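You operate a simulated robot arm through the tools that you are given. There is no shell and no other tool. Be economical: measure what you need, move in short steps, check, and stop when the job is done.

Carry out the task below with a simulated two-armed robot. There is one attempt and no reset: what you move stays moved.

JOB
Cap the open port, tighten its white wing nut, shut the vent and open the inlet.
Fine: the inlet opens last; no drips; the other valves and nut stay.
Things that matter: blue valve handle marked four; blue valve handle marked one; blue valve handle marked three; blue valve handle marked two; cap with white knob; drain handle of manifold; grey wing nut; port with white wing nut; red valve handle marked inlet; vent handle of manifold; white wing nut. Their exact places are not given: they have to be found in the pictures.

The check looks at the end state, three seconds after you hand in, the way a careful person would. Anything else that was tipped, shoved, dropped, spilled or broken makes it a failure. A push-on lid holds only when it is set on centred and level and pressed home; a screw cap is set on level and turned clockwise until tight.

ROBOT AND FRAMES
Two 7-joint arms with three-finger grippers on one trunk, on a base that drives. Base frame: it is fixed to the floor where the robot stands at the start and does not move with it; the origin is under the middle of the robot, x ahead of it, y to its left, z up. Readings come in mm, rad, newtons and seconds.
The left shoulder is at the start at [70, 165, 1213], the right one opposite. With the tool pointing down near the work surface each hand reaches from about 340 to 860 mm from the robot's upright axis, wherever it stands, measured 20 degrees to its own side. Places, roughly: blue valve handle marked four [600, 100, 1400]; blue valve handle marked one [600, 500, 800]; blue valve handle marked three [600, 200, 1200]; blue valve handle marked two [600, 400, 1000]; cap with white knob (6x6x5 cm) [500, 100, 800]; drain handle of manifold [500, 500, 700]; grey wing nut [400, 200, 800]; port with white wing nut [500, 400, 800]; red valve handle marked inlet [400, 100, 700]; vent handle of manifold [600, 100, 1100]; white wing nut [400, 400, 800]. Payload 3.91 kg a hand.
The tool frame of a hand sits at the grasp point between the pads (the TCP): z along the fingers, y along the line on which they close. The tips reach 30 mm beyond it. The gripper opens to 116 mm. The gripper's body begins 73 mm behind the TCP.
Orientation is that of the tool frame in the base frame, as a unit quaternion [x, y, z, w]. With the fingers straight down and closing along the base's y, the tool's x points along the base's -x, its y along +y and its z along -z.

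CONTROLS
- The arms move only by the tool play_rows. It takes "left_series", "right_series" or both (then of equal length, played together; a hand with none holds still); each is a list of rows, each a list of 3 entries, a list of its own where there are three numbers: the turn, a rotation vector about the base's x, y, z in units of 6 degrees (1.0 is 6 degrees), then the shift along the base's x, y, z in units of 25 mm (1.0 is 25 mm), then the finger opening in mm, from 0 to 116. In form: [[[ax, ay, az], [x, y, z], hand], ...]. A call has 1 to 20 rows; each row shifts and turns the commanded pose from where the row before left it. A call with a number of a shift or a turn outside -1 to 1 is refused whole. Each row takes 0.2 s and may step no farther than 50 mm and 0.15 rad from the row before; otherwise, or with a gripper value out of range, the whole call is refused. A pose out of reach is approached as far as the arm can. The call stops where the force on the tool passes 40 N (or 10 N more than at its start, if that is more) or the arm is blocked; 0.2 s more then pass. The fingers move at their own pace (about 153 mm/s each) and stop on an object; they squeeze with about 41 N. The grip force told is the motor's: it shows also when the fingers shut on nothing. Time passes only in rows, and 0.2 s behind the last, so rows that do not move let the fingers close. The reply holds the time, the measured pose of the TCP, the force on the tool along the base axes, the opening and the grip force, in the units named above and with some noise, with the torque about the TCP (base axes, N m) and any sound that the robot's microphone picked up.
- Cameras (640 x 400 px; columns grow to the right, rows downward): "scene" is now at [113.9, 46.1, 1510.5]; the picture's right is [0.59, -0.81, 0.00], its down [-0.61, -0.45, -0.65] and it looks along [0.53, 0.39, -0.76] (base axes); focal length 245 px, centre (320, 200). "left" rides on the left gripper at [75, 17, -88] in its tool frame; the picture's right is [-0.22, 0.97, 0.00], its down [-0.70, -0.16, -0.70] and it looks along [-0.68, -0.16, 0.71] (tool axes); focal length 247 px, centre (320, 200). "right" rides on the right gripper at [52, 56, -88] in its tool frame; the picture's right is [-0.73, 0.68, 0.00], its down [-0.49, -0.52, -0.70] and it looks along [-0.48, -0.51, 0.71] (tool axes); focal length 247 px, centre (320, 200).
- get_image(camera): a new picture of that camera. The clock stands still meanwhile.
- slide_trunk(by): slides the trunk up (or, below 0, down) by that many mm; the arms and the scene camera ride with it, the base frame stays. It gives what a move gives, with no picture.
- drive_base(legs): drives the robot by 1 to 6 legs, each [ahead, left, turn to the left] in mm, mm and rad, along the robot's own axes; the way and the turn of a leg run together, so that a leg with both is an arc; at most 1500 mm and 3.142 rad a leg. The arms and the cameras ride along, it lands a little off, and it stops where it bumps. It gives what a move gives.
- head_to(pan, tilt): turns the head with the scene camera to pan (to the left, within 1.501 rad either way) and tilt (down, from -0.506 to 1.204), counted from straight ahead of the robot. It gives what a move gives.
- probe_pixels(camera, pixels): there is no depth. For up to 12 entries [column, row, z] of the newest picture of that camera ("zoom" is the newest enlarged one), the place [x, y] in the base frame at which the ray of that pixel passes the height z, good to about 3 mm. The clock stands still meanwhile.
- inspect(camera, box): a new picture of the part [left, top, right, bottom] of that camera's present view, enlarged. The clock stands still meanwhile.
- close_job(): hands the job in; it is judged then, once.

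Work in short steps. Measure before you move; look again where a grasp or a placing could have gone wrong, and mend it. You have 80 turns and 58 pictures in all, those below and enlarged ones among them. Open the grippers and draw the arms clear of the work before you hand the job in, unless the task says otherwise; then end with one line.

The tools are called after "Request:" by a JSON object that holds its "fn" and its "kwargs". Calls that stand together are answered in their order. play_rows: Moves the arms, as the interface text tells. Its arguments: {"type":"object","properties":{"left_series":{"type":"array"},"right_series":{"type":"array"}},"required":[]} The other tools are called the same way: slide_trunk (by) slides the trunk up or down; drive_base (legs) drives the base; head_to (pan, tilt) turns the head that bears the scene camera; get_image (camera) takes a picture; probe_pixels (camera, pixels) gives the place at which the rays of pixels pass given heights; inspect (camera, box) takes an enlarged picture of a part of a camera's view; close_job () hands the job in.

At the start:

```text
time_s: 0.0
left_ee_pos: [467.5, 535.4, 1237.2]
left_ee_rot: [0.001, 1.0, 0.0, 0.0]
left_wrist_force: [-0.5, -0.5, -0.1]
left_moment: [0.02, -0.02, 0.02]
left_gripper_width: 116.1
left_gripper_force: 0.0
right_ee_pos: [431.3, 51.2, 1251.4]
right_ee_rot: [0.0, 1.0, 0.0, 0.0]
right_wrist_force: [0.1, 0.3, 0.2]
right_moment: [-0.01, -0.04, 0.01]
right_gripper_width: 116.1
right_gripper_force: 0.1
trunk travel left (down, up): [-750.0, 90.0]
robot x, y, heading: [-3.7, 2.7, 0.001]
head pan, tilt: [0.635, 0.857]
```

scene: 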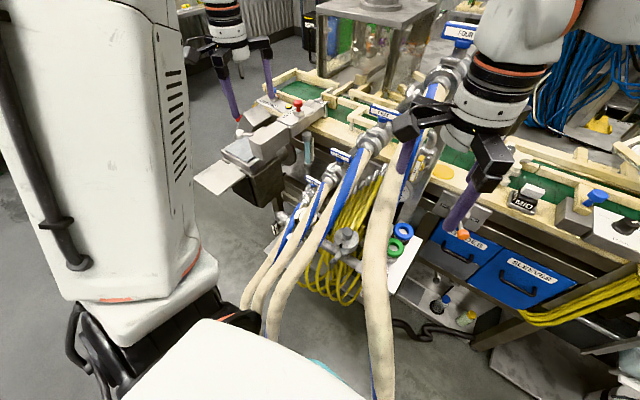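
right: 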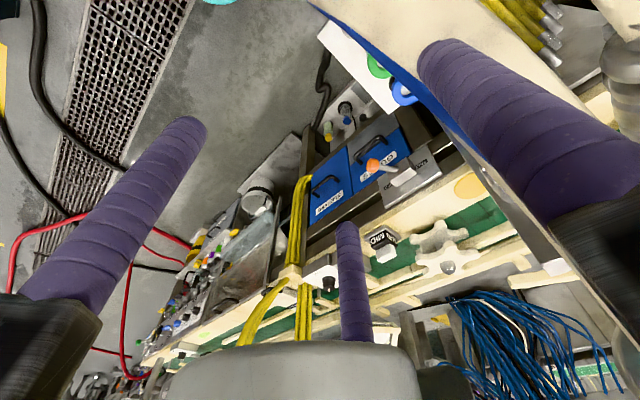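
left: 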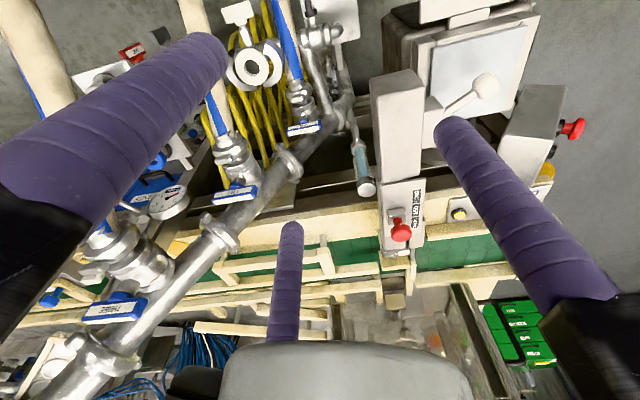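

The left picture shows an open port with a white wing nut near (252,65), and blue handles along a sloping pipe. I enlarge that area and the scene's middle.

Request:
{"fn": "inspect", "kwargs": {"camera": "left", "box": [60, 0, 380, 200]}}

Request:
{"fn": "inspect", "kwargs": {"camera": "scene", "box": [220, 100, 460, 300]}}

```text
2.00 times, centred on (220, 100) of left
```

zoom: 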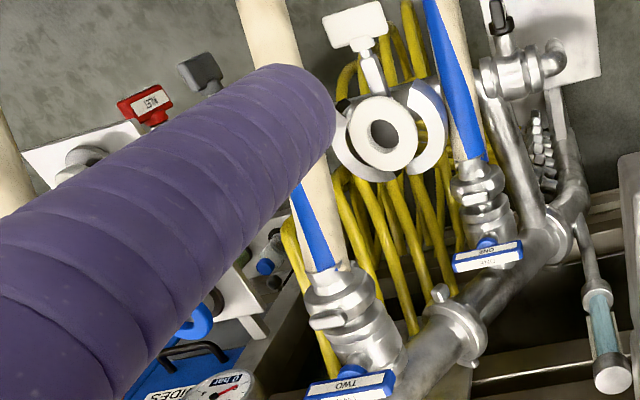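

```text
2.00 times, centred on (340, 200) of scene
```

zoom: 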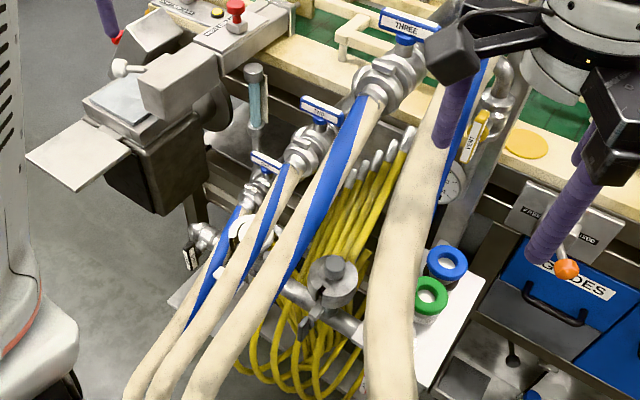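

The right arm blocks the view of the vent side and the cap. I move the right hand out to its side and look again.

Request:
{"fn": "play_rows", "kwargs": {"right_series": [[[0, 0, 0], [-1, -1, 0], 116], [[0, 0, 0], [-1, -1, 0], 116], [[0, 0, 0], [0, -1, 0], 116], [[0, 0, 0], [0, -1, 0], 116], [[0, 0, 0], [0, -1, 0], 116], [[0, 0, 0], [0, -1, 0], 116], [[0, 0, 0], [0, -1, 0], 116], [[0, 0, 0], [0, -1, 0], 116], [[0, 0, 0], [0, -1, 0], 116], [[0, 0, 0], [0, -1, 0], 116]]}}

Request:
{"fn": "get_image", "kwargs": {"camera": "scene"}}

Request:
{"fn": "inspect", "kwargs": {"camera": "scene", "box": [320, 40, 560, 190]}}

Request:
{"fn": "inspect", "kwargs": {"camera": "scene", "box": [280, 170, 440, 290]}}

```text
time_s: 2.2
left_ee_pos: [466.2, 533.3, 1238.0]
left_ee_rot: [0.0, 1.0, 0.0, 0.0]
left_wrist_force: [-0.3, 0.5, -0.5]
left_moment: [-0.01, -0.03, -0.03]
left_gripper_width: 115.9
left_gripper_force: 0.2
right_ee_pos: [381.1, -201.4, 1252.5]
right_ee_rot: [0.0, 1.0, 0.001, 0.001]
right_wrist_force: [-0.2, 0.0, 0.5]
right_moment: [0.02, -0.02, -0.02]
right_gripper_width: 116.3
right_gripper_force: 0.0
trunk travel left (down, up): [-750.0, 90.0]
robot x, y, heading: [1.6, 0.1, -0.002]
head pan, tilt: [0.635, 0.857]
```

```text
52 pictures are left
```

scene: 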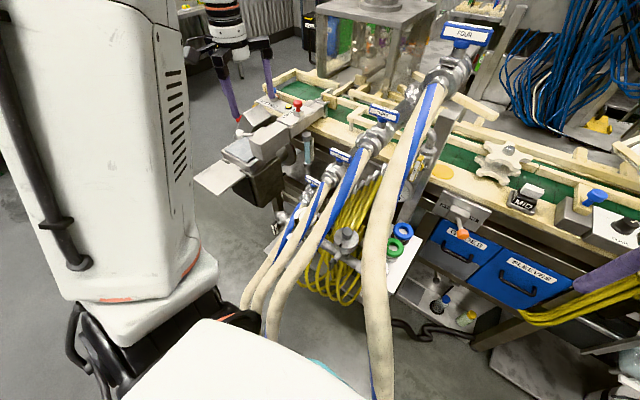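

```text
2.67 times, centred on (440, 115) of scene
```

zoom: 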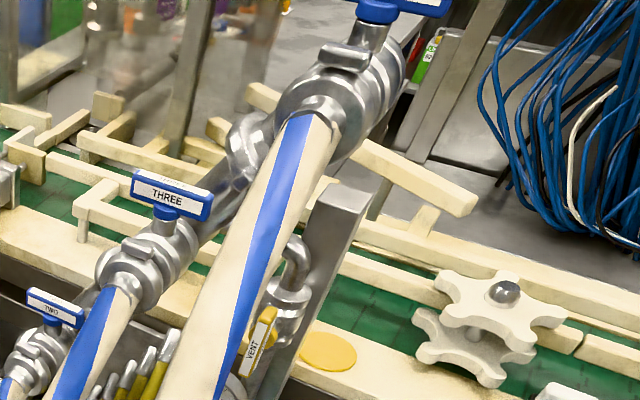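

```text
3.33 times, centred on (360, 230) of scene
```

zoom: 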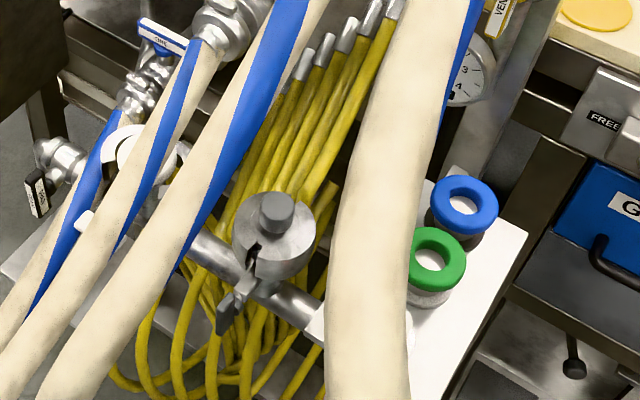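

Grey-nut closure at scene (346,238), vent handle at (418,168), open port is partly behind the hoses. I move the left hand toward the middle (above the hoses) to look down on the lower plate.

Request:
{"fn": "play_rows", "kwargs": {"left_series": [[[0, 0, 0], [-1, -1, 0], 116], [[0, 0, 0], [-1, -1, 0], 116], [[0, 0, 0], [0, -1, 0], 116], [[0, 0, 0], [0, -1, 0], 116], [[0, 0, 0], [0, -1, 0], 116], [[0, 0, 0], [0, -1, 0], 60], [[0, 0, 0], [0, -1, 0], 10]]}}

Request:
{"fn": "get_image", "kwargs": {"camera": "left"}}

```text
time_s: 3.8
left_ee_pos: [430.8, 381.7, 1223.5]
left_ee_rot: [-0.01, 1.0, -0.025, -0.004]
left_wrist_force: [0.1, 0.4, -1.0]
left_moment: [0.0, 0.02, 0.0]
left_gripper_width: 10.0
left_gripper_force: 0.1
left hand out of reach, approached as far as the arm can: row 6, 7
right_ee_pos: [382.5, -200.1, 1252.1]
right_ee_rot: [-0.001, 1.0, 0.0, 0.0]
right_wrist_force: [-0.4, -0.1, 1.1]
right_moment: [0.02, 0.03, 0.0]
right_gripper_width: 116.3
right_gripper_force: 0.0
trunk travel left (down, up): [-750.0, 90.0]
robot x, y, heading: [0.1, -0.8, 0.005]
head pan, tilt: [0.635, 0.857]
```

```text
49 pictures are left
```

left: 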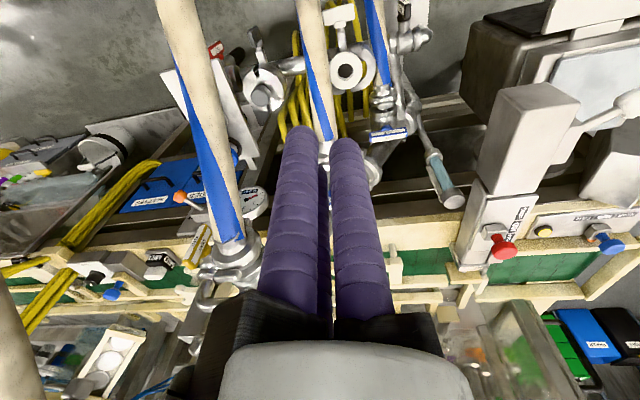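

The port shows at (347,70), the grey closure at (262,92), the inlet handle at about (215,48). I enlarge for detail and to find the cap.

Request:
{"fn": "inspect", "kwargs": {"camera": "left", "box": [180, 0, 440, 160]}}

Request:
{"fn": "head_to", "kwargs": {"pan": 0.35, "tilt": 1.0}}

Request:
{"fn": "get_image", "kwargs": {"camera": "scene"}}

```text
2.46 times, centred on (310, 80) of left
```

zoom: 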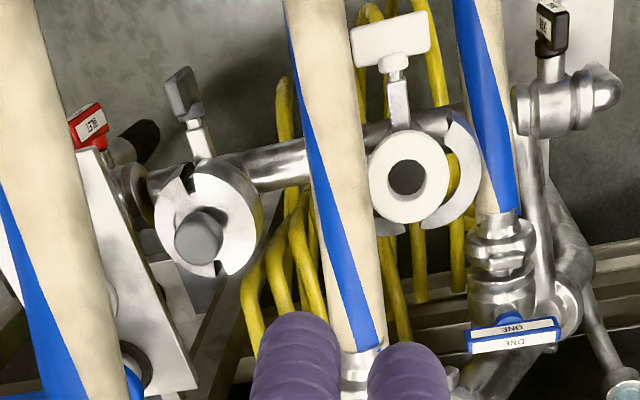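

```text
time_s: 4.6
left_ee_pos: [429.6, 379.1, 1224.1]
left_ee_rot: [-0.006, 1.0, -0.025, -0.003]
left_wrist_force: [-0.3, -0.4, -1.1]
left_moment: [-0.04, -0.02, -0.02]
left_gripper_width: 9.8
left_gripper_force: 0.0
right_ee_pos: [380.7, -199.7, 1252.9]
right_ee_rot: [0.0, 1.0, 0.0, 0.0]
right_wrist_force: [0.6, 0.1, -0.8]
right_moment: [0.02, -0.01, 0.01]
right_gripper_width: 115.8
right_gripper_force: 0.0
trunk travel left (down, up): [-750.0, 90.0]
robot x, y, heading: [0.6, -5.9, -0.003]
head pan, tilt: [0.351, 1.0]
```

```text
47 pictures are left
```

scene: 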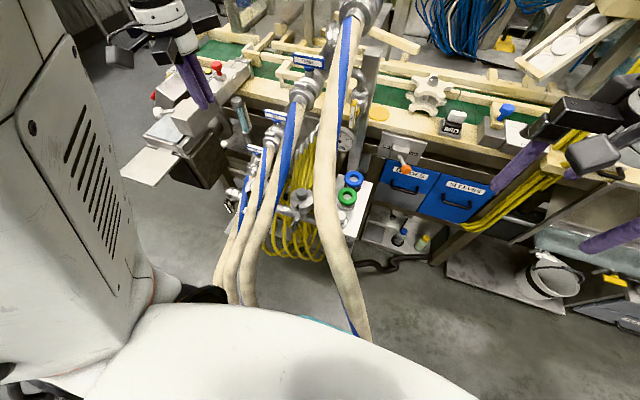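

The cap isn't visible yet; it is likely behind hose four on the white plate (350,190). I yaw the right hand so that its camera looks left-forward, and take a picture.

Request:
{"fn": "play_rows", "kwargs": {"right_series": [[[0, 0, 1], [0, 0.5, -0.4], 10], [[0, 0, 1], [0, 0.5, -0.4], 10], [[0, 0, 1], [0, 0.5, -0.4], 10], [[0, 0, 1], [0, 0.5, -0.4], 10], [[0, 0, 1], [0, 0.5, -0.4], 10], [[0, 0, 1], [0, 0.5, -0.4], 10], [[0, 0, 1], [0, 0.5, -0.4], 10], [[0, 0, 1], [0, 0.5, -0.4], 10], [[0, 0, 1], [0, 0, -0.4], 10], [[0, 0, 1], [0, 0, -0.4], 10], [[0, 0, 1], [0, 0, 0], 10], [[0, 0, 1], [0, 0, 0], 10]]}}

Request:
{"fn": "get_image", "kwargs": {"camera": "right"}}

```text
time_s: 7.2
left_ee_pos: [430.7, 377.9, 1226.6]
left_ee_rot: [-0.004, 1.0, -0.026, 0.0]
left_wrist_force: [-0.4, -0.3, 0.0]
left_moment: [-0.02, -0.01, -0.02]
left_gripper_width: 10.4
left_gripper_force: 0.2
right_ee_pos: [381.7, -136.7, 1201.8]
right_ee_rot: [-0.258, 0.966, 0.001, 0.0]
right_wrist_force: [0.8, 1.0, 0.2]
right_moment: [-0.02, 0.0, 0.04]
right_gripper_width: 10.1
right_gripper_force: 0.1
right hand out of reach, approached as far as the arm can: row 6, 7, 8, 9, 10, 11, 12
trunk travel left (down, up): [-750.0, 90.0]
robot x, y, heading: [-1.3, -1.2, -0.002]
head pan, tilt: [0.351, 1.0]
```

```text
46 pictures are left
```

right: 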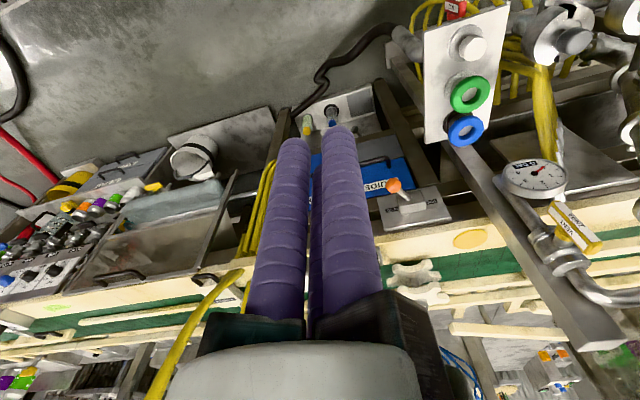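

The cap with white knob is at right (468,45) on the white tray, inlet red near (457,8), vent handle (578,225). I probe them at several heights and enlarge.

Request:
{"fn": "probe_pixels", "kwargs": {"camera": "right", "pixels": [[468, 45, 750], [468, 45, 800], [468, 45, 850], [457, 8, 700], [457, 8, 750], [578, 225, 1000], [578, 225, 1050], [578, 225, 1100], [465, 92, 800], [575, 40, 850], [425, 35, 800], [440, 140, 800]]}}

Request:
{"fn": "inspect", "kwargs": {"camera": "right", "box": [390, 0, 640, 156]}}

Request:
{"fn": "probe_pixels", "kwargs": {"camera": "left", "pixels": [[344, 72, 750], [344, 72, 800], [344, 72, 850], [339, 14, 800], [339, 14, 850], [255, 38, 800], [255, 38, 850], [260, 95, 800], [260, 95, 850], [217, 50, 700], [217, 50, 800], [391, 135, 800]]}}

```text
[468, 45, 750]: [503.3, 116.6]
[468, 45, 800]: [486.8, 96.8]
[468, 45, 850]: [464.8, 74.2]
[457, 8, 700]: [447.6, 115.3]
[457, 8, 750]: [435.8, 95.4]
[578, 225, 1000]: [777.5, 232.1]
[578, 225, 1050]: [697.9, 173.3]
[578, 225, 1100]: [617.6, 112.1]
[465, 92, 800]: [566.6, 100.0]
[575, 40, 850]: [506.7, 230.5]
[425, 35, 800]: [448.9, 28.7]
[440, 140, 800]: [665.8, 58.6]
```

```text
2.56 times, centred on (515, 78) of right
```

zoom: 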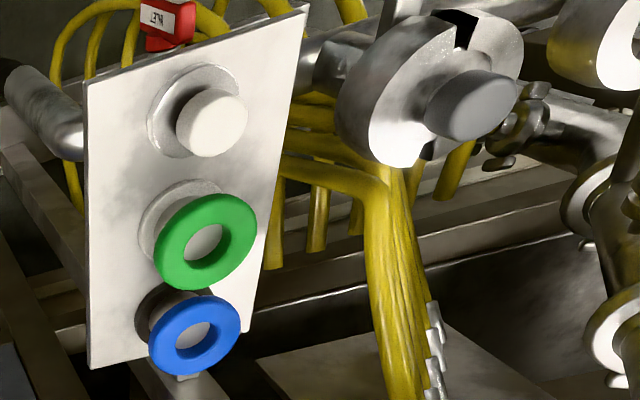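

```text
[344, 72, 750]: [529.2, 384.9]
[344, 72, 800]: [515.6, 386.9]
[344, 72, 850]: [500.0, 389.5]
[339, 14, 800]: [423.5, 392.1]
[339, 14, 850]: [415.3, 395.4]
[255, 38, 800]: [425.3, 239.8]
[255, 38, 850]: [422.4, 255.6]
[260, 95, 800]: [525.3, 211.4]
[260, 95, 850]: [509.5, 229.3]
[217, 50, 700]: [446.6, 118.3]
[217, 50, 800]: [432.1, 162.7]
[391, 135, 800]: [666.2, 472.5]
```

I estimate where the hoses run by probing the hose centrelines in the left and scene pictures at several heights.

Request:
{"fn": "probe_pixels", "kwargs": {"camera": "left", "pixels": [[316, 60, 900], [316, 60, 950], [316, 10, 850], [316, 10, 950], [380, 50, 800], [380, 50, 850], [200, 80, 900], [200, 80, 1000], [200, 80, 1050], [180, 5, 900], [180, 5, 1000], [384, 100, 850]]}}

Request:
{"fn": "inspect", "kwargs": {"camera": "scene", "box": [200, 100, 400, 300]}}

```text
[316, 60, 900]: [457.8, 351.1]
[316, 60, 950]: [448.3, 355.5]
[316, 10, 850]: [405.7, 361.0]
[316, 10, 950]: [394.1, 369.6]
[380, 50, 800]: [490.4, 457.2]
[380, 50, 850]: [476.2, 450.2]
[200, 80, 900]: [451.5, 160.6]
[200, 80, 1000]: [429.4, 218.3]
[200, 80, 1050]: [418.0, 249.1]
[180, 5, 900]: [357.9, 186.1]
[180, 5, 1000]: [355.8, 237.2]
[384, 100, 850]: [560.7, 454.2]
```

```text
2.00 times, centred on (300, 200) of scene
```

zoom: 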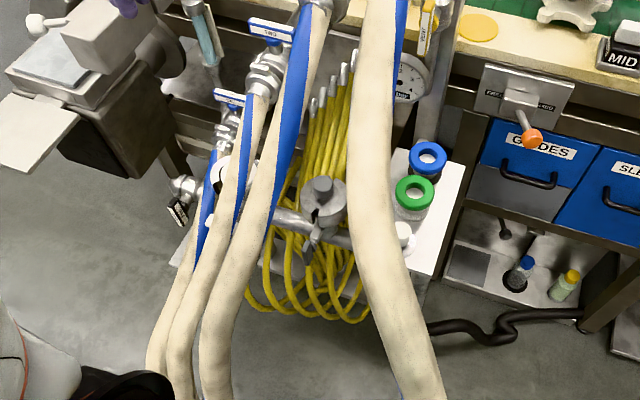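

I triangulate from the scene side: cap knob (zoom 403,238), port, grey knob, hose centrelines.

Request:
{"fn": "probe_pixels", "kwargs": {"camera": "zoom", "pixels": [[403, 238, 780], [403, 238, 800], [403, 238, 820], [322, 186, 850], [256, 130, 900], [256, 130, 950], [238, 200, 850], [280, 130, 950], [280, 130, 1000], [370, 200, 900], [370, 200, 1000], [370, 100, 1100]]}}

Request:
{"fn": "probe_pixels", "kwargs": {"camera": "zoom", "pixels": [[427, 36, 1100], [427, 36, 1050], [224, 170, 820], [224, 170, 800], [250, 180, 900], [250, 180, 850], [280, 200, 900], [280, 200, 800], [385, 260, 900], [385, 260, 800], [270, 230, 850], [240, 260, 800]]}}

```text
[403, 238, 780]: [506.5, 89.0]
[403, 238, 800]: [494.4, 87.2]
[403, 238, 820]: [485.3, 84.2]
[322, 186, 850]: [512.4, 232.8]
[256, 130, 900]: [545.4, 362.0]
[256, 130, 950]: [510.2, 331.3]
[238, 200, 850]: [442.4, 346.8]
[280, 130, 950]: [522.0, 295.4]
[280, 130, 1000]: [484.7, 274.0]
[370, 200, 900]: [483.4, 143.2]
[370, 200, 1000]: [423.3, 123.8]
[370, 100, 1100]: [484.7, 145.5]
```

```text
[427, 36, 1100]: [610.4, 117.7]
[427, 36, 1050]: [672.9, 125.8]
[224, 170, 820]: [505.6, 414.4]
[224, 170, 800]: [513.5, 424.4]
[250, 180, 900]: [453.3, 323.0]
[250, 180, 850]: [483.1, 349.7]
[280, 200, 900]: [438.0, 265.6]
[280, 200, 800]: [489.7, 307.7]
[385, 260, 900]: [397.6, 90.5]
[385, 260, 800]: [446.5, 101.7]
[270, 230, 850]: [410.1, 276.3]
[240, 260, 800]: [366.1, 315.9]
```

Cap ≈[492,97,~800], port ≈[510,388,~820], vent ≈[613,115,1100], inlet ≈[447,117,700], grey knob [510,231,850]. Hoses cross between the cap and the port, so I plan to fetch the cap with the left hand from a base position farther right, then drive back. First I raise the trunk and pull both hands back.

Request:
{"fn": "slide_trunk", "kwargs": {"by": 85}}

Request:
{"fn": "play_rows", "kwargs": {"left_series": [[[0, 0, 0], [-1, 0.5, 0], 40], [[0, 0, 0], [-1, 0, 0], 60], [[0, 0, 0], [-1, 0, 0], 60]], "right_series": [[[0, 0, -1], [-1, 0, 0], 60], [[0, 0, -1], [-1, 0, 0], 60], [[0, 0, -1], [0, 0, 0], 60]]}}

```text
time_s: 8.4
left_ee_pos: [431.4, 378.2, 1310.9]
left_ee_rot: [-0.005, 1.0, -0.026, -0.001]
left_wrist_force: [-0.3, 0.5, -0.6]
left_moment: [0.01, 0.01, 0.0]
left_gripper_width: 10.3
left_gripper_force: 0.0
right_ee_pos: [380.6, -136.9, 1286.4]
right_ee_rot: [-0.259, 0.966, 0.001, 0.0]
right_wrist_force: [0.5, -0.2, -0.6]
right_moment: [-0.02, -0.02, 0.04]
right_gripper_width: 10.0
right_gripper_force: 0.1
trunk travel left (down, up): [-835.0, 5.0]
robot x, y, heading: [-1.3, -2.2, -0.004]
head pan, tilt: [0.351, 1.0]
```

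```text
time_s: 9.2
left_ee_pos: [381.6, 416.0, 1301.6]
left_ee_rot: [0.0, 1.0, -0.028, 0.003]
left_wrist_force: [0.5, 0.4, -0.7]
left_moment: [0.0, -0.01, -0.01]
left_gripper_width: 60.0
left_gripper_force: 0.0
left hand out of reach, approached as far as the arm can: row 1, 2, 3
right_ee_pos: [331.9, -137.6, 1286.8]
right_ee_rot: [-0.104, 0.995, 0.0, -0.001]
right_wrist_force: [-0.1, -0.2, -0.4]
right_moment: [-0.01, -0.03, 0.01]
right_gripper_width: 59.9
right_gripper_force: 0.1
trunk travel left (down, up): [-835.0, 5.0]
robot x, y, heading: [1.2, 0.7, 0.005]
head pan, tilt: [0.351, 1.0]
```

Hands are clear; now I drive 300 mm to the right and look at the tray and vent from there.

Request:
{"fn": "drive_base", "kwargs": {"legs": [[0, -300, 0]]}}

Request:
{"fn": "head_to", "kwargs": {"pan": 0.6, "tilt": 0.85}}

Request:
{"fn": "get_image", "kwargs": {"camera": "scene"}}

Request:
{"fn": "get_image", "kwargs": {"camera": "left"}}

```text
time_s: 11.2
left_ee_pos: [380.3, 117.8, 1299.9]
left_ee_rot: [-0.002, 1.0, -0.029, 0.0]
left_wrist_force: [-0.3, 0.2, -0.1]
left_moment: [-0.03, 0.06, 0.01]
left_gripper_width: 59.8
left_gripper_force: 0.1
right_ee_pos: [329.2, -437.9, 1287.6]
right_ee_rot: [-0.102, 0.995, -0.001, -0.001]
right_wrist_force: [-0.1, 0.0, 0.0]
right_moment: [0.0, -0.01, -0.04]
right_gripper_width: 60.0
right_gripper_force: 0.0
trunk travel left (down, up): [-835.0, 5.0]
robot x, y, heading: [-2.1, -301.1, -0.006]
head pan, tilt: [0.351, 1.0]
```

```text
time_s: 12.0
left_ee_pos: [379.8, 116.3, 1299.4]
left_ee_rot: [-0.002, 1.0, -0.029, 0.0]
left_wrist_force: [0.7, -0.3, 0.3]
left_moment: [-0.02, 0.04, -0.01]
left_gripper_width: 59.9
left_gripper_force: 0.1
right_ee_pos: [329.4, -440.5, 1287.1]
right_ee_rot: [-0.102, 0.995, 0.0, -0.001]
right_wrist_force: [0.8, 0.2, -0.1]
right_moment: [0.04, 0.01, 0.0]
right_gripper_width: 60.0
right_gripper_force: 0.1
trunk travel left (down, up): [-835.0, 5.0]
robot x, y, heading: [-2.2, -297.9, -0.005]
head pan, tilt: [0.6, 0.85]
```

```text
43 pictures are left
```

scene: 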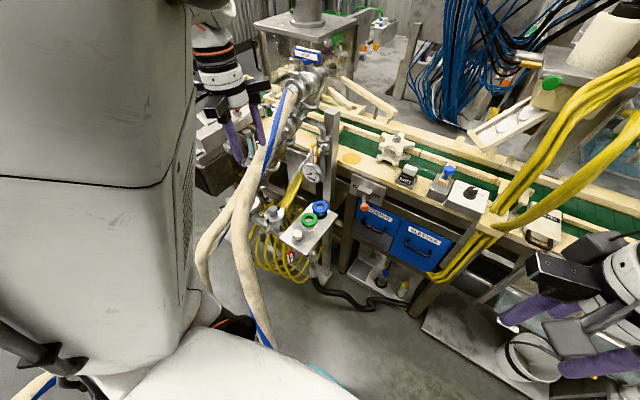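

```text
42 pictures are left
```

left: 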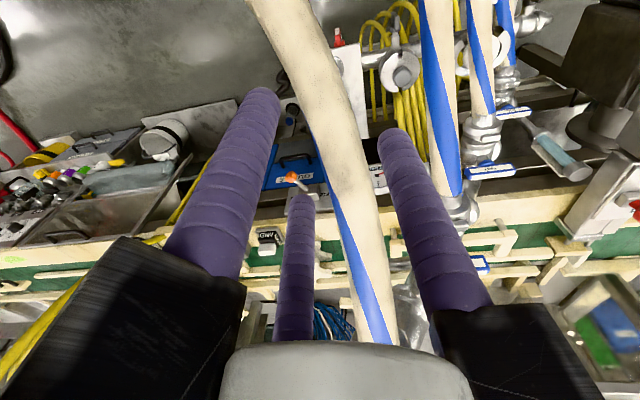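

Both views show hose four; I triangulate it and the cap (scene ~(298,237)).

Request:
{"fn": "inspect", "kwargs": {"camera": "scene", "box": [210, 60, 370, 280]}}

Request:
{"fn": "probe_pixels", "kwargs": {"camera": "left", "pixels": [[310, 50, 1100], [310, 50, 1000], [310, 50, 900], [340, 150, 1200], [340, 150, 1100], [340, 150, 1000], [275, 5, 1000], [275, 5, 900], [362, 250, 1300], [362, 250, 1200], [362, 250, 1100], [338, 40, 700]]}}

Request:
{"fn": "probe_pixels", "kwargs": {"camera": "scene", "pixels": [[282, 110, 1300], [282, 110, 1200], [262, 150, 1200], [262, 150, 1100], [245, 190, 1100], [245, 190, 1000], [243, 220, 1000], [243, 220, 900], [298, 237, 800], [298, 237, 820], [298, 237, 780], [293, 187, 1100]]}}

```text
1.82 times, centred on (290, 170) of scene
```

zoom: 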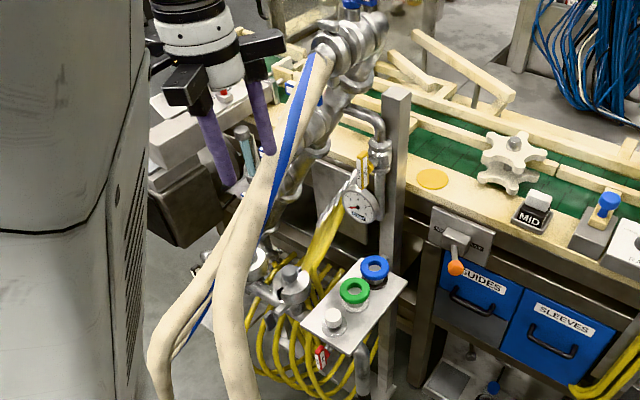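

```text
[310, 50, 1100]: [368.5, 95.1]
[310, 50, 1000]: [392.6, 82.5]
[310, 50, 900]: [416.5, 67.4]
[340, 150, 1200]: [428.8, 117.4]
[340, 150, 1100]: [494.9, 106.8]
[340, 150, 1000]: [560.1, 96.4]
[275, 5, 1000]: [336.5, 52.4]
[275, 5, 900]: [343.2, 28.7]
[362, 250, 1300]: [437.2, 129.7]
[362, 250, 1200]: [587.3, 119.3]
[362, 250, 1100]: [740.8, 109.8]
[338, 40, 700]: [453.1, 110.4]
```

```text
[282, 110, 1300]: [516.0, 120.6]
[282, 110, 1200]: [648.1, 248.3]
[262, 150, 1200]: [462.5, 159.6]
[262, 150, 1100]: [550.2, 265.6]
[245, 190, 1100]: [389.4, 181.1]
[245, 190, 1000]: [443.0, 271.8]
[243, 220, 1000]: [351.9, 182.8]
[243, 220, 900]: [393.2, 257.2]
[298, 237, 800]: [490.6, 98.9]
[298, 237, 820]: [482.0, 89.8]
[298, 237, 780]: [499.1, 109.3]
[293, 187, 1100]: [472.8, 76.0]
```

Knob top of the cap ≈[489,98,800]; hose four runs ~[425,116,1235]→[345,100,1150], so I need the left arm to come from farther right. I drive another 250 mm right.

Request:
{"fn": "drive_base", "kwargs": {"legs": [[0, -250, 0]]}}

Request:
{"fn": "get_image", "kwargs": {"camera": "left"}}

```text
time_s: 13.8
left_ee_pos: [379.6, -132.5, 1298.4]
left_ee_rot: [-0.001, 1.0, -0.03, -0.001]
left_wrist_force: [-0.5, 0.4, 0.8]
left_moment: [-0.03, 0.02, 0.02]
left_gripper_width: 59.9
left_gripper_force: 0.1
right_ee_pos: [327.8, -688.4, 1286.5]
right_ee_rot: [-0.101, 0.995, -0.001, 0.0]
right_wrist_force: [-0.5, -0.1, -0.8]
right_moment: [-0.02, 0.0, 0.02]
right_gripper_width: 60.3
right_gripper_force: 0.0
trunk travel left (down, up): [-835.0, 5.0]
robot x, y, heading: [-2.1, -551.7, -0.003]
head pan, tilt: [0.6, 0.85]
```

```text
40 pictures are left
```

left: 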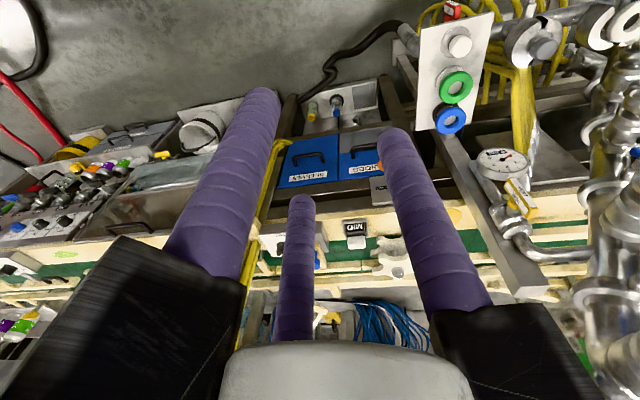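

The cap on the tray is at left (459,45) with clear space from this side. I enlarge it to measure knob and rim.

Request:
{"fn": "inspect", "kwargs": {"camera": "left", "box": [400, 0, 600, 140]}}

Request:
{"fn": "play_rows", "kwargs": {"left_series": [[[0, 0, 0], [0, 0, -1], 70], [[0, 0, 0], [0, 0, -1], 70], [[0, 0, 0], [0, 0, -1], 70], [[0, 0, 0], [0, 0, -1], 70], [[0, 0, 0], [0, 0, -1], 70], [[0, 0, 0], [0, 0, -1], 70], [[0, 0, 0], [0, 0, -1], 70], [[0, 0, 0], [0, 0, -1], 70], [[0, 0, 0], [0.4, 1, -1], 70], [[0, 0, 0], [0.4, 1, -1], 70], [[0, 0, 0], [0.4, 1, -1], 70], [[0, 0, 0], [0.4, 1, -1], 70]]}}

```text
2.86 times, centred on (500, 70) of left
```

zoom: 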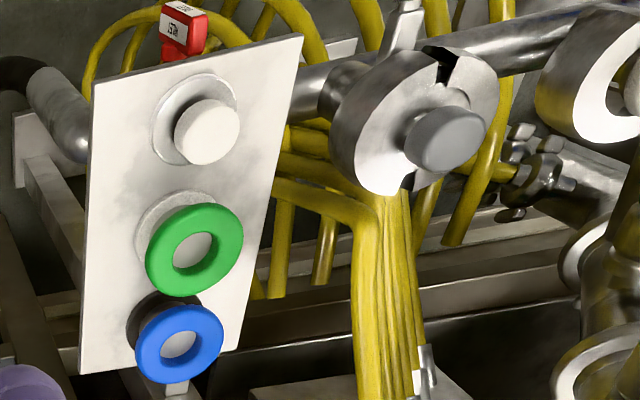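

```text
time_s: 16.4
left_ee_pos: [418.9, -31.3, 998.0]
left_ee_rot: [-0.002, 1.0, -0.029, 0.001]
left_wrist_force: [0.1, 0.5, -1.1]
left_moment: [-0.03, 0.01, 0.03]
left_gripper_width: 70.0
left_gripper_force: 0.0
right_ee_pos: [328.2, -688.2, 1286.2]
right_ee_rot: [-0.102, 0.995, 0.0, 0.0]
right_wrist_force: [0.3, 0.7, -0.6]
right_moment: [-0.05, 0.01, -0.01]
right_gripper_width: 59.8
right_gripper_force: 0.1
trunk travel left (down, up): [-835.0, 5.0]
robot x, y, heading: [-1.9, -552.3, -0.004]
head pan, tilt: [0.6, 0.85]
```

Residual tilt 3.3° to correct (+0.55 units about x). I probe knob and flange in the enlarged picture to get heights before approaching.

Request:
{"fn": "probe_pixels", "kwargs": {"camera": "zoom", "pixels": [[208, 132, 800], [208, 132, 810], [195, 118, 760], [195, 118, 770], [195, 118, 780], [152, 118, 770], [238, 118, 770], [175, 130, 800], [240, 130, 800], [180, 30, 700], [100, 370, 760], [100, 80, 760]]}}

Request:
{"fn": "play_rows", "kwargs": {"left_series": [[[0.55, 0, 0], [0.7, 1, -0.5], 70], [[0, 0, 0], [0.7, 1, -0.5], 70], [[0, 0, 0], [0.7, 1, -0.5], 70], [[0, 0, 0], [0.7, 1, -0.5], 70], [[0, 0, 0], [0, 1, 0], 70]]}}

Request:
{"fn": "get_image", "kwargs": {"camera": "left"}}

```text
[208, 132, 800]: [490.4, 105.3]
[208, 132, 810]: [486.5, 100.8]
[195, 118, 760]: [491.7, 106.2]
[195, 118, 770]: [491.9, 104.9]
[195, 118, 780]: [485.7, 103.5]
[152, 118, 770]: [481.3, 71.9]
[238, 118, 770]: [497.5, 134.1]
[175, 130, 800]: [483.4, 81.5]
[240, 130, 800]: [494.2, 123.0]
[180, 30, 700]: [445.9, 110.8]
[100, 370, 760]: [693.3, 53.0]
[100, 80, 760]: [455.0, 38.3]
```

```text
time_s: 17.6
left_ee_pos: [487.0, 92.7, 949.5]
left_ee_rot: [-0.001, 1.0, -0.002, 0.0]
left_wrist_force: [0.0, -0.3, -0.1]
left_moment: [-0.01, -0.02, -0.03]
left_gripper_width: 69.8
left_gripper_force: 0.1
right_ee_pos: [326.1, -687.3, 1286.4]
right_ee_rot: [-0.102, 0.995, 0.0, 0.001]
right_wrist_force: [0.4, 0.6, 1.2]
right_moment: [-0.05, 0.0, 0.01]
right_gripper_width: 59.9
right_gripper_force: 0.0
trunk travel left (down, up): [-835.0, 5.0]
robot x, y, heading: [-1.7, -554.2, -0.005]
head pan, tilt: [0.6, 0.85]
```

```text
38 pictures are left
```

left: 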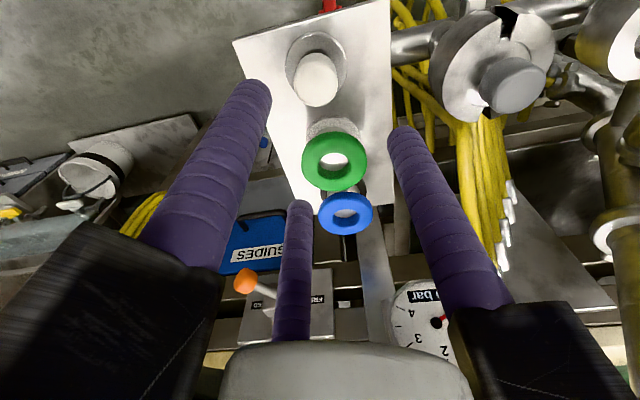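

Now directly above; knob top at (317,80), flange centre (317,64). I probe again for the exact centre.

Request:
{"fn": "probe_pixels", "kwargs": {"camera": "left", "pixels": [[317, 80, 790], [317, 80, 800], [317, 80, 810], [317, 64, 760], [317, 64, 770], [317, 64, 780], [295, 80, 800], [338, 80, 800], [286, 64, 765], [347, 64, 765], [334, 152, 800], [330, 5, 700]]}}

```text
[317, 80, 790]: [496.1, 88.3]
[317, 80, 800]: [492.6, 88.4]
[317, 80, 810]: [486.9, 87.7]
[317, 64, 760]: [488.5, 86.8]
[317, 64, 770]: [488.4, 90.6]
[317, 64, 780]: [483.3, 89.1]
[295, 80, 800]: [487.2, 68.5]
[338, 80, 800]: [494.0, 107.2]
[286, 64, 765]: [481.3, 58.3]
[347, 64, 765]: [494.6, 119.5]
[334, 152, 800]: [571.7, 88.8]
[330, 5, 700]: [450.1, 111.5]
```

Combining views, the knob top seems nearer z≈815, centre ≈[484,89], knob ≈36 mm wide. I descend to z≈850 and check.

Request:
{"fn": "play_rows", "kwargs": {"left_series": [[[0, 0, 0], [-0.1, -0.15, -1], 70], [[0, 0, 0], [0, 0, -1], 70], [[0, 0, 0], [0, 0, -1], 70], [[0, 0, 0], [0, 0, -1], 70]]}}

Request:
{"fn": "get_image", "kwargs": {"camera": "left"}}

Request:
{"fn": "inspect", "kwargs": {"camera": "scene", "box": [180, 60, 400, 240]}}

```text
time_s: 18.6
left_ee_pos: [485.7, 87.9, 849.1]
left_ee_rot: [-0.002, 1.0, -0.001, 0.0]
left_wrist_force: [0.4, -0.1, 0.0]
left_moment: [0.02, 0.03, -0.01]
left_gripper_width: 69.9
left_gripper_force: 0.1
right_ee_pos: [328.0, -689.0, 1286.7]
right_ee_rot: [-0.101, 0.995, 0.0, 0.0]
right_wrist_force: [0.2, 0.0, -0.5]
right_moment: [-0.03, 0.01, -0.01]
right_gripper_width: 60.3
right_gripper_force: 0.0
trunk travel left (down, up): [-835.0, 5.0]
robot x, y, heading: [-4.9, -551.8, -0.004]
head pan, tilt: [0.6, 0.85]
```

```text
37 pictures are left
```

left: 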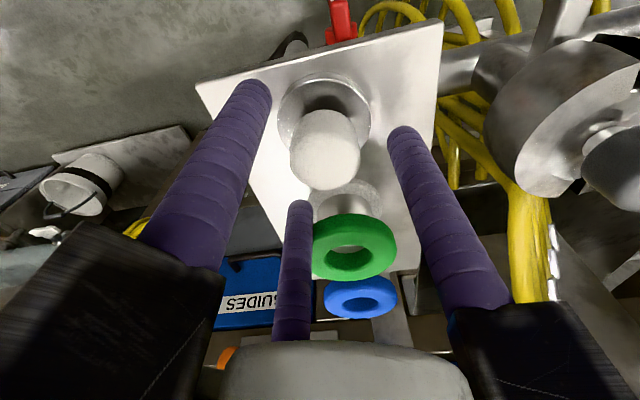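

```text
2.22 times, centred on (290, 150) of scene
```

zoom: 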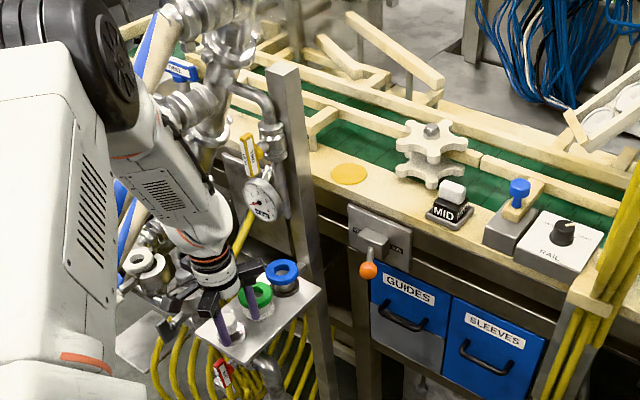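

Knob is between the fingers; I probe its top centre (326,160) and flange (325,113) for height and centring.

Request:
{"fn": "probe_pixels", "kwargs": {"camera": "left", "pixels": [[326, 160, 800], [326, 160, 810], [326, 160, 820], [291, 150, 810], [361, 150, 810], [325, 113, 770], [325, 113, 780], [325, 113, 790], [278, 113, 780], [371, 113, 780], [258, 88, 819], [402, 132, 819]]}}

```text
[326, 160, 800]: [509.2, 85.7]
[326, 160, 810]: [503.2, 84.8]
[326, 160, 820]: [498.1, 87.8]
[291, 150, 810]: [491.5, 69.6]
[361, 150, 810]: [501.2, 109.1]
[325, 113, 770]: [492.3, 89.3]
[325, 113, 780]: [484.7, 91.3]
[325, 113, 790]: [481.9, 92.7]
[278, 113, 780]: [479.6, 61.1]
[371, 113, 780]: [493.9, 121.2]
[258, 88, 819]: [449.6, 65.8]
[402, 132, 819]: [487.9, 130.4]
```

I go down to TCP z≈824, then close on the knob.

Request:
{"fn": "play_rows", "kwargs": {"left_series": [[[0, 0, 0], [0.1, 0.05, -0.5], 70], [[0, 0, 0], [0, 0, -0.5], 70], [[0, 0, 0], [0, 0, 0], 55], [[0, 0, 0], [0, 0, 0], 45], [[0, 0, 0], [0, 0, 0], 25], [[0, 0, 0], [0, 0, 0], 25], [[0, 0, 0], [0, 0, 0], 25]]}}

Request:
{"fn": "get_image", "kwargs": {"camera": "left"}}

```text
time_s: 20.2
left_ee_pos: [487.1, 86.4, 830.4]
left_ee_rot: [-0.001, 1.0, 0.001, 0.002]
left_wrist_force: [-10.3, -5.4, 32.5]
left_moment: [-0.59, 1.0, -0.13]
left_gripper_width: 52.1
left_gripper_force: 41.6
right_ee_pos: [323.8, -692.8, 1288.2]
right_ee_rot: [-0.102, 0.995, 0.001, 0.002]
right_wrist_force: [-0.6, -0.2, 0.0]
right_moment: [0.03, 0.01, -0.02]
right_gripper_width: 59.8
right_gripper_force: 0.1
trunk travel left (down, up): [-835.0, 5.0]
robot x, y, heading: [-0.9, -550.4, -0.005]
head pan, tilt: [0.6, 0.85]
```

```text
35 pictures are left
```

left: 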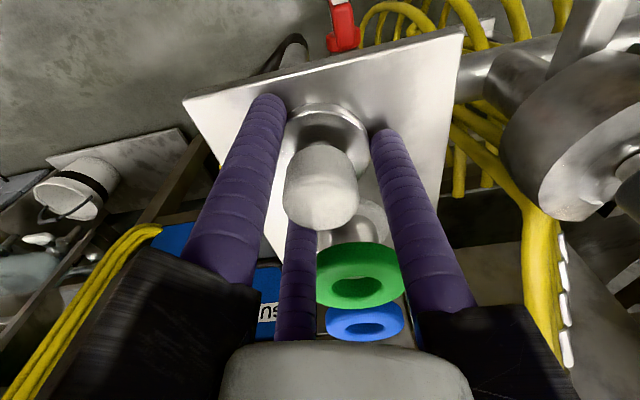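

The fingers stopped at 52 mm with 32 N upward: something other than the knob is touched. I look from the scene camera before doing anything else.

Request:
{"fn": "inspect", "kwargs": {"camera": "scene", "box": [220, 150, 320, 230]}}

Request:
{"fn": "inspect", "kwargs": {"camera": "left", "box": [180, 60, 480, 260]}}

```text
5.00 times, centred on (270, 190) of scene
```

zoom: 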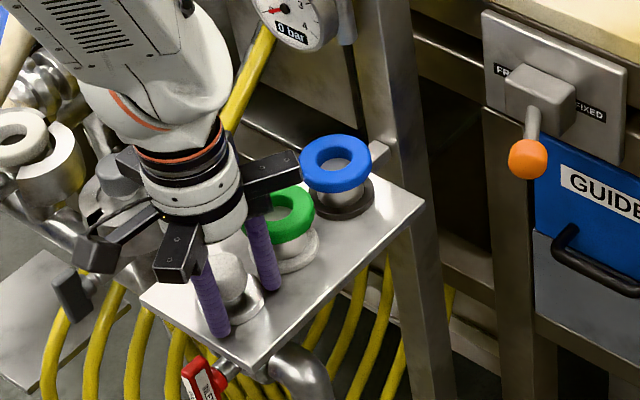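

```text
2.00 times, centred on (330, 160) of left
```

zoom: 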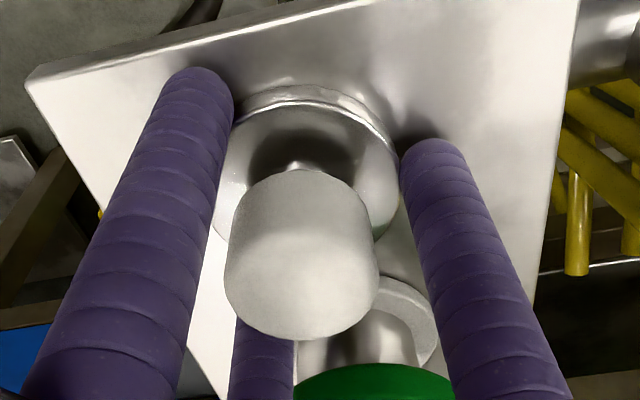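

The picture shows a three-jaw gripper: it now holds the flange (≈52 mm) with the tips on the tray (z≈800); the knob is above, top ≈848. Cap centre is thus ≈[487,86]. I open, rise 30 mm and re-grip on the knob.

Request:
{"fn": "play_rows", "kwargs": {"left_series": [[[0, 0, 0], [0, 0, 0.2], 56], [[0, 0, 0], [0, 0, 0], 66], [[0, 0, 0], [0, 0, 0.5], 66], [[0, 0, 0], [0, 0, 0.5], 66], [[0, 0, 0], [0, 0, 0], 50], [[0, 0, 0], [0, 0, 0], 40], [[0, 0, 0], [0, 0, 0], 20], [[0, 0, 0], [0, 0, 0], 20], [[0, 0, 0], [0, 0, 0], 20]]}}

Request:
{"fn": "inspect", "kwargs": {"camera": "left", "box": [180, 60, 480, 260]}}

```text
time_s: 22.2
left_ee_pos: [488.3, 87.8, 854.4]
left_ee_rot: [-0.001, 1.0, 0.0, 0.0]
left_wrist_force: [0.1, -0.3, 0.3]
left_moment: [-0.02, -0.02, 0.03]
left_gripper_width: 32.6
left_gripper_force: 41.0
right_ee_pos: [327.7, -690.1, 1285.8]
right_ee_rot: [-0.101, 0.995, 0.0, -0.001]
right_wrist_force: [0.0, 0.2, 0.6]
right_moment: [0.01, 0.01, -0.02]
right_gripper_width: 59.9
right_gripper_force: 0.1
trunk travel left (down, up): [-835.0, 5.0]
robot x, y, heading: [0.1, -549.4, -0.007]
head pan, tilt: [0.6, 0.85]
```

```text
2.00 times, centred on (330, 160) of left
```

zoom: 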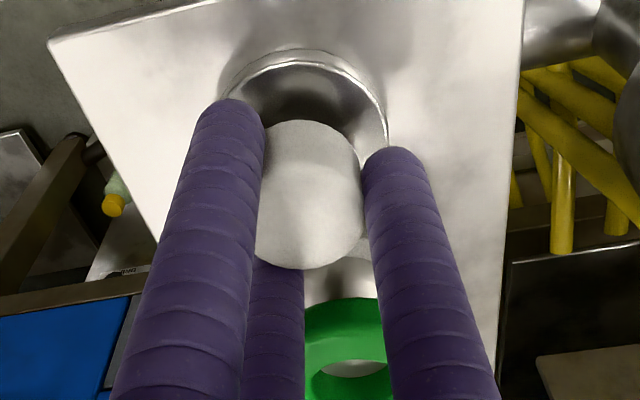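

Firm grip on the knob at 32.6 mm, level and force-free. I lift 100 mm straight up, then swing out to the right and back.

Request:
{"fn": "play_rows", "kwargs": {"left_series": [[[0, 0, 0], [0, 0, 0.5], 20], [[0, 0, 0], [0, 0, 1], 20], [[0, 0, 0], [0, 0, 1], 20], [[0, 0, 0], [0, 0, 1], 20], [[0, 0, 0], [0, 0, 1], 20], [[0, 0, 0], [-0.3, -1, 0.3], 20], [[0, 0, 0], [-0.5, -1, 0.5], 20], [[0, 0, 0], [-0.6, -1, 1], 20], [[0, 0, 0], [-0.6, -1, 1], 20], [[0, 0, 0], [-0.6, -1, 1], 20], [[0, 0, 0], [-0.6, -1, 1], 20], [[0, 0, 0], [-0.6, -1, 1], 20], [[0, 0, 0], [-0.6, -1, 1], 20]]}}

Request:
{"fn": "get_image", "kwargs": {"camera": "left"}}

```text
time_s: 25.0
left_ee_pos: [378.7, -114.0, 1137.0]
left_ee_rot: [-0.002, 1.0, 0.001, 0.001]
left_wrist_force: [0.3, -0.6, -1.9]
left_moment: [0.03, 0.0, -0.04]
left_gripper_width: 32.0
left_gripper_force: 40.7
right_ee_pos: [326.6, -692.4, 1286.2]
right_ee_rot: [-0.102, 0.995, 0.001, 0.001]
right_wrist_force: [0.5, -0.1, 0.7]
right_moment: [0.03, -0.04, 0.01]
right_gripper_width: 60.0
right_gripper_force: 0.1
trunk travel left (down, up): [-835.0, 5.0]
robot x, y, heading: [-2.4, -552.1, -0.005]
head pan, tilt: [0.6, 0.85]
```

```text
31 pictures are left
```

left: 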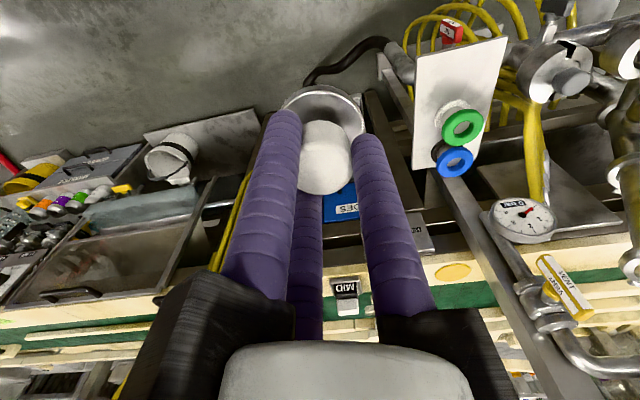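

Cap held well. I rise to about z 1295 before driving back left over the hoses.

Request:
{"fn": "play_rows", "kwargs": {"left_series": [[[0, 0, 0], [0.2, 0.2, 1], 20], [[0, 0, 0], [0.2, 0.2, 1], 20], [[0, 0, 0], [0.2, 0.2, 1], 20], [[0, 0, 0], [0.2, 0.2, 1], 20], [[0, 0, 0], [0.2, 0.2, 1], 20], [[0, 0, 0], [0.2, 0.2, 1], 20], [[0, 0, 0], [0, 0, 0.4], 20]]}}

Request:
{"fn": "drive_base", "kwargs": {"legs": [[0, 550, 0]]}}

```text
time_s: 26.6
left_ee_pos: [408.5, -81.8, 1297.1]
left_ee_rot: [-0.002, 1.0, 0.0, 0.0]
left_wrist_force: [0.0, 0.0, -2.2]
left_moment: [0.0, -0.05, -0.02]
left_gripper_width: 32.4
left_gripper_force: 41.0
right_ee_pos: [327.2, -689.9, 1287.2]
right_ee_rot: [-0.101, 0.995, 0.0, 0.0]
right_wrist_force: [-0.2, 0.0, -0.2]
right_moment: [0.01, -0.01, 0.01]
right_gripper_width: 59.9
right_gripper_force: 0.0
trunk travel left (down, up): [-835.0, 5.0]
robot x, y, heading: [0.8, -552.7, -0.003]
head pan, tilt: [0.6, 0.85]
```

```text
time_s: 29.8
left_ee_pos: [413.0, 465.9, 1296.6]
left_ee_rot: [-0.001, 1.0, 0.0, 0.0]
left_wrist_force: [-0.4, 0.6, -2.5]
left_moment: [0.01, 0.0, 0.0]
left_gripper_width: 32.3
left_gripper_force: 40.5
right_ee_pos: [331.4, -141.8, 1286.4]
right_ee_rot: [-0.102, 0.995, 0.0, 0.0]
right_wrist_force: [0.3, 0.8, 0.5]
right_moment: [0.03, -0.02, -0.01]
right_gripper_width: 59.9
right_gripper_force: 0.1
trunk travel left (down, up): [-835.0, 5.0]
robot x, y, heading: [0.3, -4.2, -0.008]
head pan, tilt: [0.6, 0.85]
```

Arrived over the left side with the cap. I turn the hand by +30° (jaws away from hose two) and move above the port at z≈1050, then look.

Request:
{"fn": "play_rows", "kwargs": {"left_series": [[[0, 0, 0.5], [0.39, -0.31, -1], 20], [[0, 0, 0.5], [0.39, -0.31, -1], 20], [[0, 0, 0.5], [0.39, -0.31, -1], 20], [[0, 0, 0.5], [0.39, -0.31, -1], 20], [[0, 0, 0.5], [0.39, -0.31, -1], 20], [[0, 0, 0.5], [0.39, -0.31, -1], 20], [[0, 0, 0.5], [0.39, -0.31, -1], 20], [[0, 0, 0.5], [0.39, -0.31, -1], 20], [[0, 0, 0.5], [0.39, -0.31, -1], 20], [[0, 0, 0.5], [0.39, -0.31, -1], 20]]}}

Request:
{"fn": "get_image", "kwargs": {"camera": "left"}}

```text
time_s: 32.0
left_ee_pos: [514.0, 389.0, 1045.4]
left_ee_rot: [-0.261, 0.965, 0.001, 0.001]
left_wrist_force: [-0.1, 0.4, -1.7]
left_moment: [0.05, 0.02, -0.01]
left_gripper_width: 32.3
left_gripper_force: 41.1
right_ee_pos: [332.2, -140.2, 1287.0]
right_ee_rot: [-0.101, 0.995, 0.0, -0.001]
right_wrist_force: [-1.0, -1.0, -0.8]
right_moment: [0.05, -0.01, -0.03]
right_gripper_width: 59.9
right_gripper_force: 0.1
trunk travel left (down, up): [-835.0, 5.0]
robot x, y, heading: [4.6, -0.8, -0.007]
head pan, tilt: [0.6, 0.85]
```

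```text
30 pictures are left
```

left: 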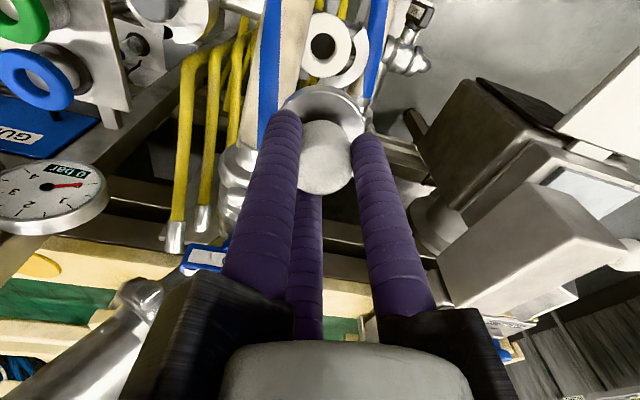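

The port ring's hole is at left ≈(323,47). I enlarge it and also look from the scene camera to fix its height.

Request:
{"fn": "inspect", "kwargs": {"camera": "left", "box": [250, 0, 410, 100]}}

Request:
{"fn": "inspect", "kwargs": {"camera": "scene", "box": [240, 150, 400, 270]}}

Request:
{"fn": "probe_pixels", "kwargs": {"camera": "left", "pixels": [[323, 47, 790], [323, 47, 800], [323, 47, 810], [323, 47, 820], [323, 47, 830], [302, 44, 810], [355, 45, 810]]}}

```text
4.00 times, centred on (330, 50) of left
```

zoom: 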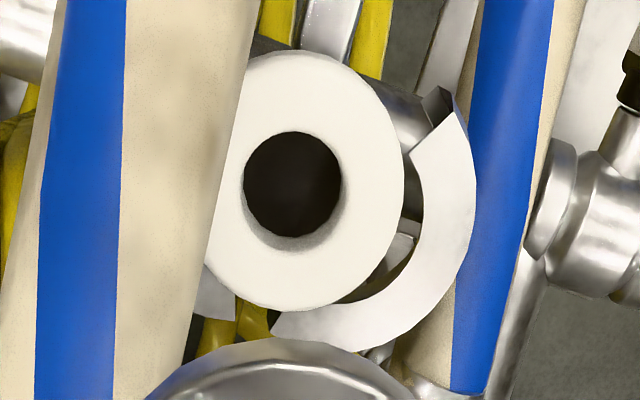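

```text
3.33 times, centred on (320, 210) of scene
```

zoom: 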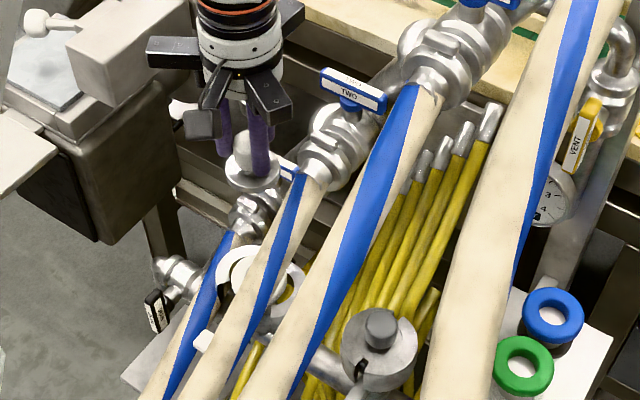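

```text
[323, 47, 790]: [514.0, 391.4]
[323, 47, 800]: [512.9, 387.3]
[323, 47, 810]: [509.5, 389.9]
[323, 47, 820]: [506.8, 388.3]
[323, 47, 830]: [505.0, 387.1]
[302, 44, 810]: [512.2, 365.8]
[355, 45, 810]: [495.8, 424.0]
```

I probe the ring centre (zoom 260,281) from the scene side and hose two near the port.

Request:
{"fn": "probe_pixels", "kwargs": {"camera": "zoom", "pixels": [[260, 281, 790], [260, 281, 800], [260, 281, 810], [260, 281, 820], [260, 281, 830], [380, 325, 850], [295, 225, 900], [295, 225, 920], [280, 270, 880], [280, 270, 900], [205, 340, 800], [205, 340, 820]]}}

Request:
{"fn": "probe_pixels", "kwargs": {"camera": "left", "pixels": [[288, 30, 860], [288, 30, 900], [270, 90, 900], [270, 90, 940]]}}

```text
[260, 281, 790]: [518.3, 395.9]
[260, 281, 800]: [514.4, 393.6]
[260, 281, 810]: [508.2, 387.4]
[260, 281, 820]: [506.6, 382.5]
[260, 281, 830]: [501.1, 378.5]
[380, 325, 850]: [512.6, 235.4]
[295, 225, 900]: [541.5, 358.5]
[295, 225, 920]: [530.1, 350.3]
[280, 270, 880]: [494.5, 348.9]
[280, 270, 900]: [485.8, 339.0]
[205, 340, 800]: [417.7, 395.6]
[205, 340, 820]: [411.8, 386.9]
```

```text
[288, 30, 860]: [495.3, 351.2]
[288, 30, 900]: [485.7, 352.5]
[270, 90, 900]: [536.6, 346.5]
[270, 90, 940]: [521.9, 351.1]
```

Port centre ≈[509,388.5], top ≈808. Hose two (axis y≈351 at z≈890, edge ≈370) is close, so I descend shifted 10 mm to +y and watch the force.

Request:
{"fn": "play_rows", "kwargs": {"left_series": [[[0, 0, 0], [-0.2, 0.44, -0.5], 20], [[0, 0, 0], [0, 0, -1], 20], [[0, 0, 0], [0, 0, -1], 20], [[0, 0, 0], [0, 0, -1], 20], [[0, 0, 0], [0, 0, -1], 20]]}}

Request:
{"fn": "get_image", "kwargs": {"camera": "left"}}

```text
time_s: 33.2
left_ee_pos: [507.1, 400.2, 930.7]
left_ee_rot: [-0.259, 0.966, -0.001, 0.0]
left_wrist_force: [0.4, -0.4, -2.6]
left_moment: [-0.01, -0.01, -0.01]
left_gripper_width: 32.0
left_gripper_force: 41.3
right_ee_pos: [332.2, -140.1, 1286.8]
right_ee_rot: [-0.101, 0.995, 0.0, 0.0]
right_wrist_force: [0.9, -0.1, -0.1]
right_moment: [-0.04, 0.01, 0.02]
right_gripper_width: 60.0
right_gripper_force: 0.0
trunk travel left (down, up): [-835.0, 5.0]
robot x, y, heading: [4.2, -3.5, -0.003]
head pan, tilt: [0.6, 0.85]
```

```text
27 pictures are left
```

left: 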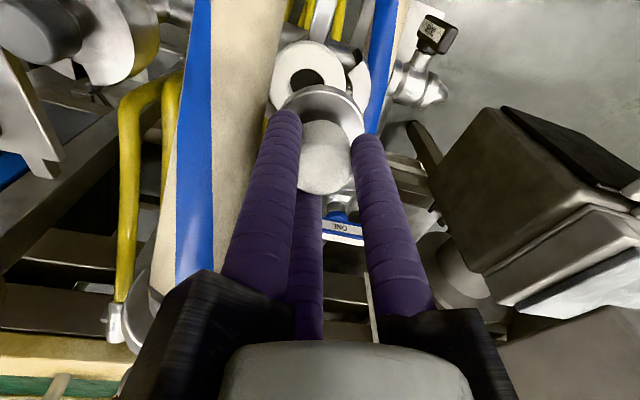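

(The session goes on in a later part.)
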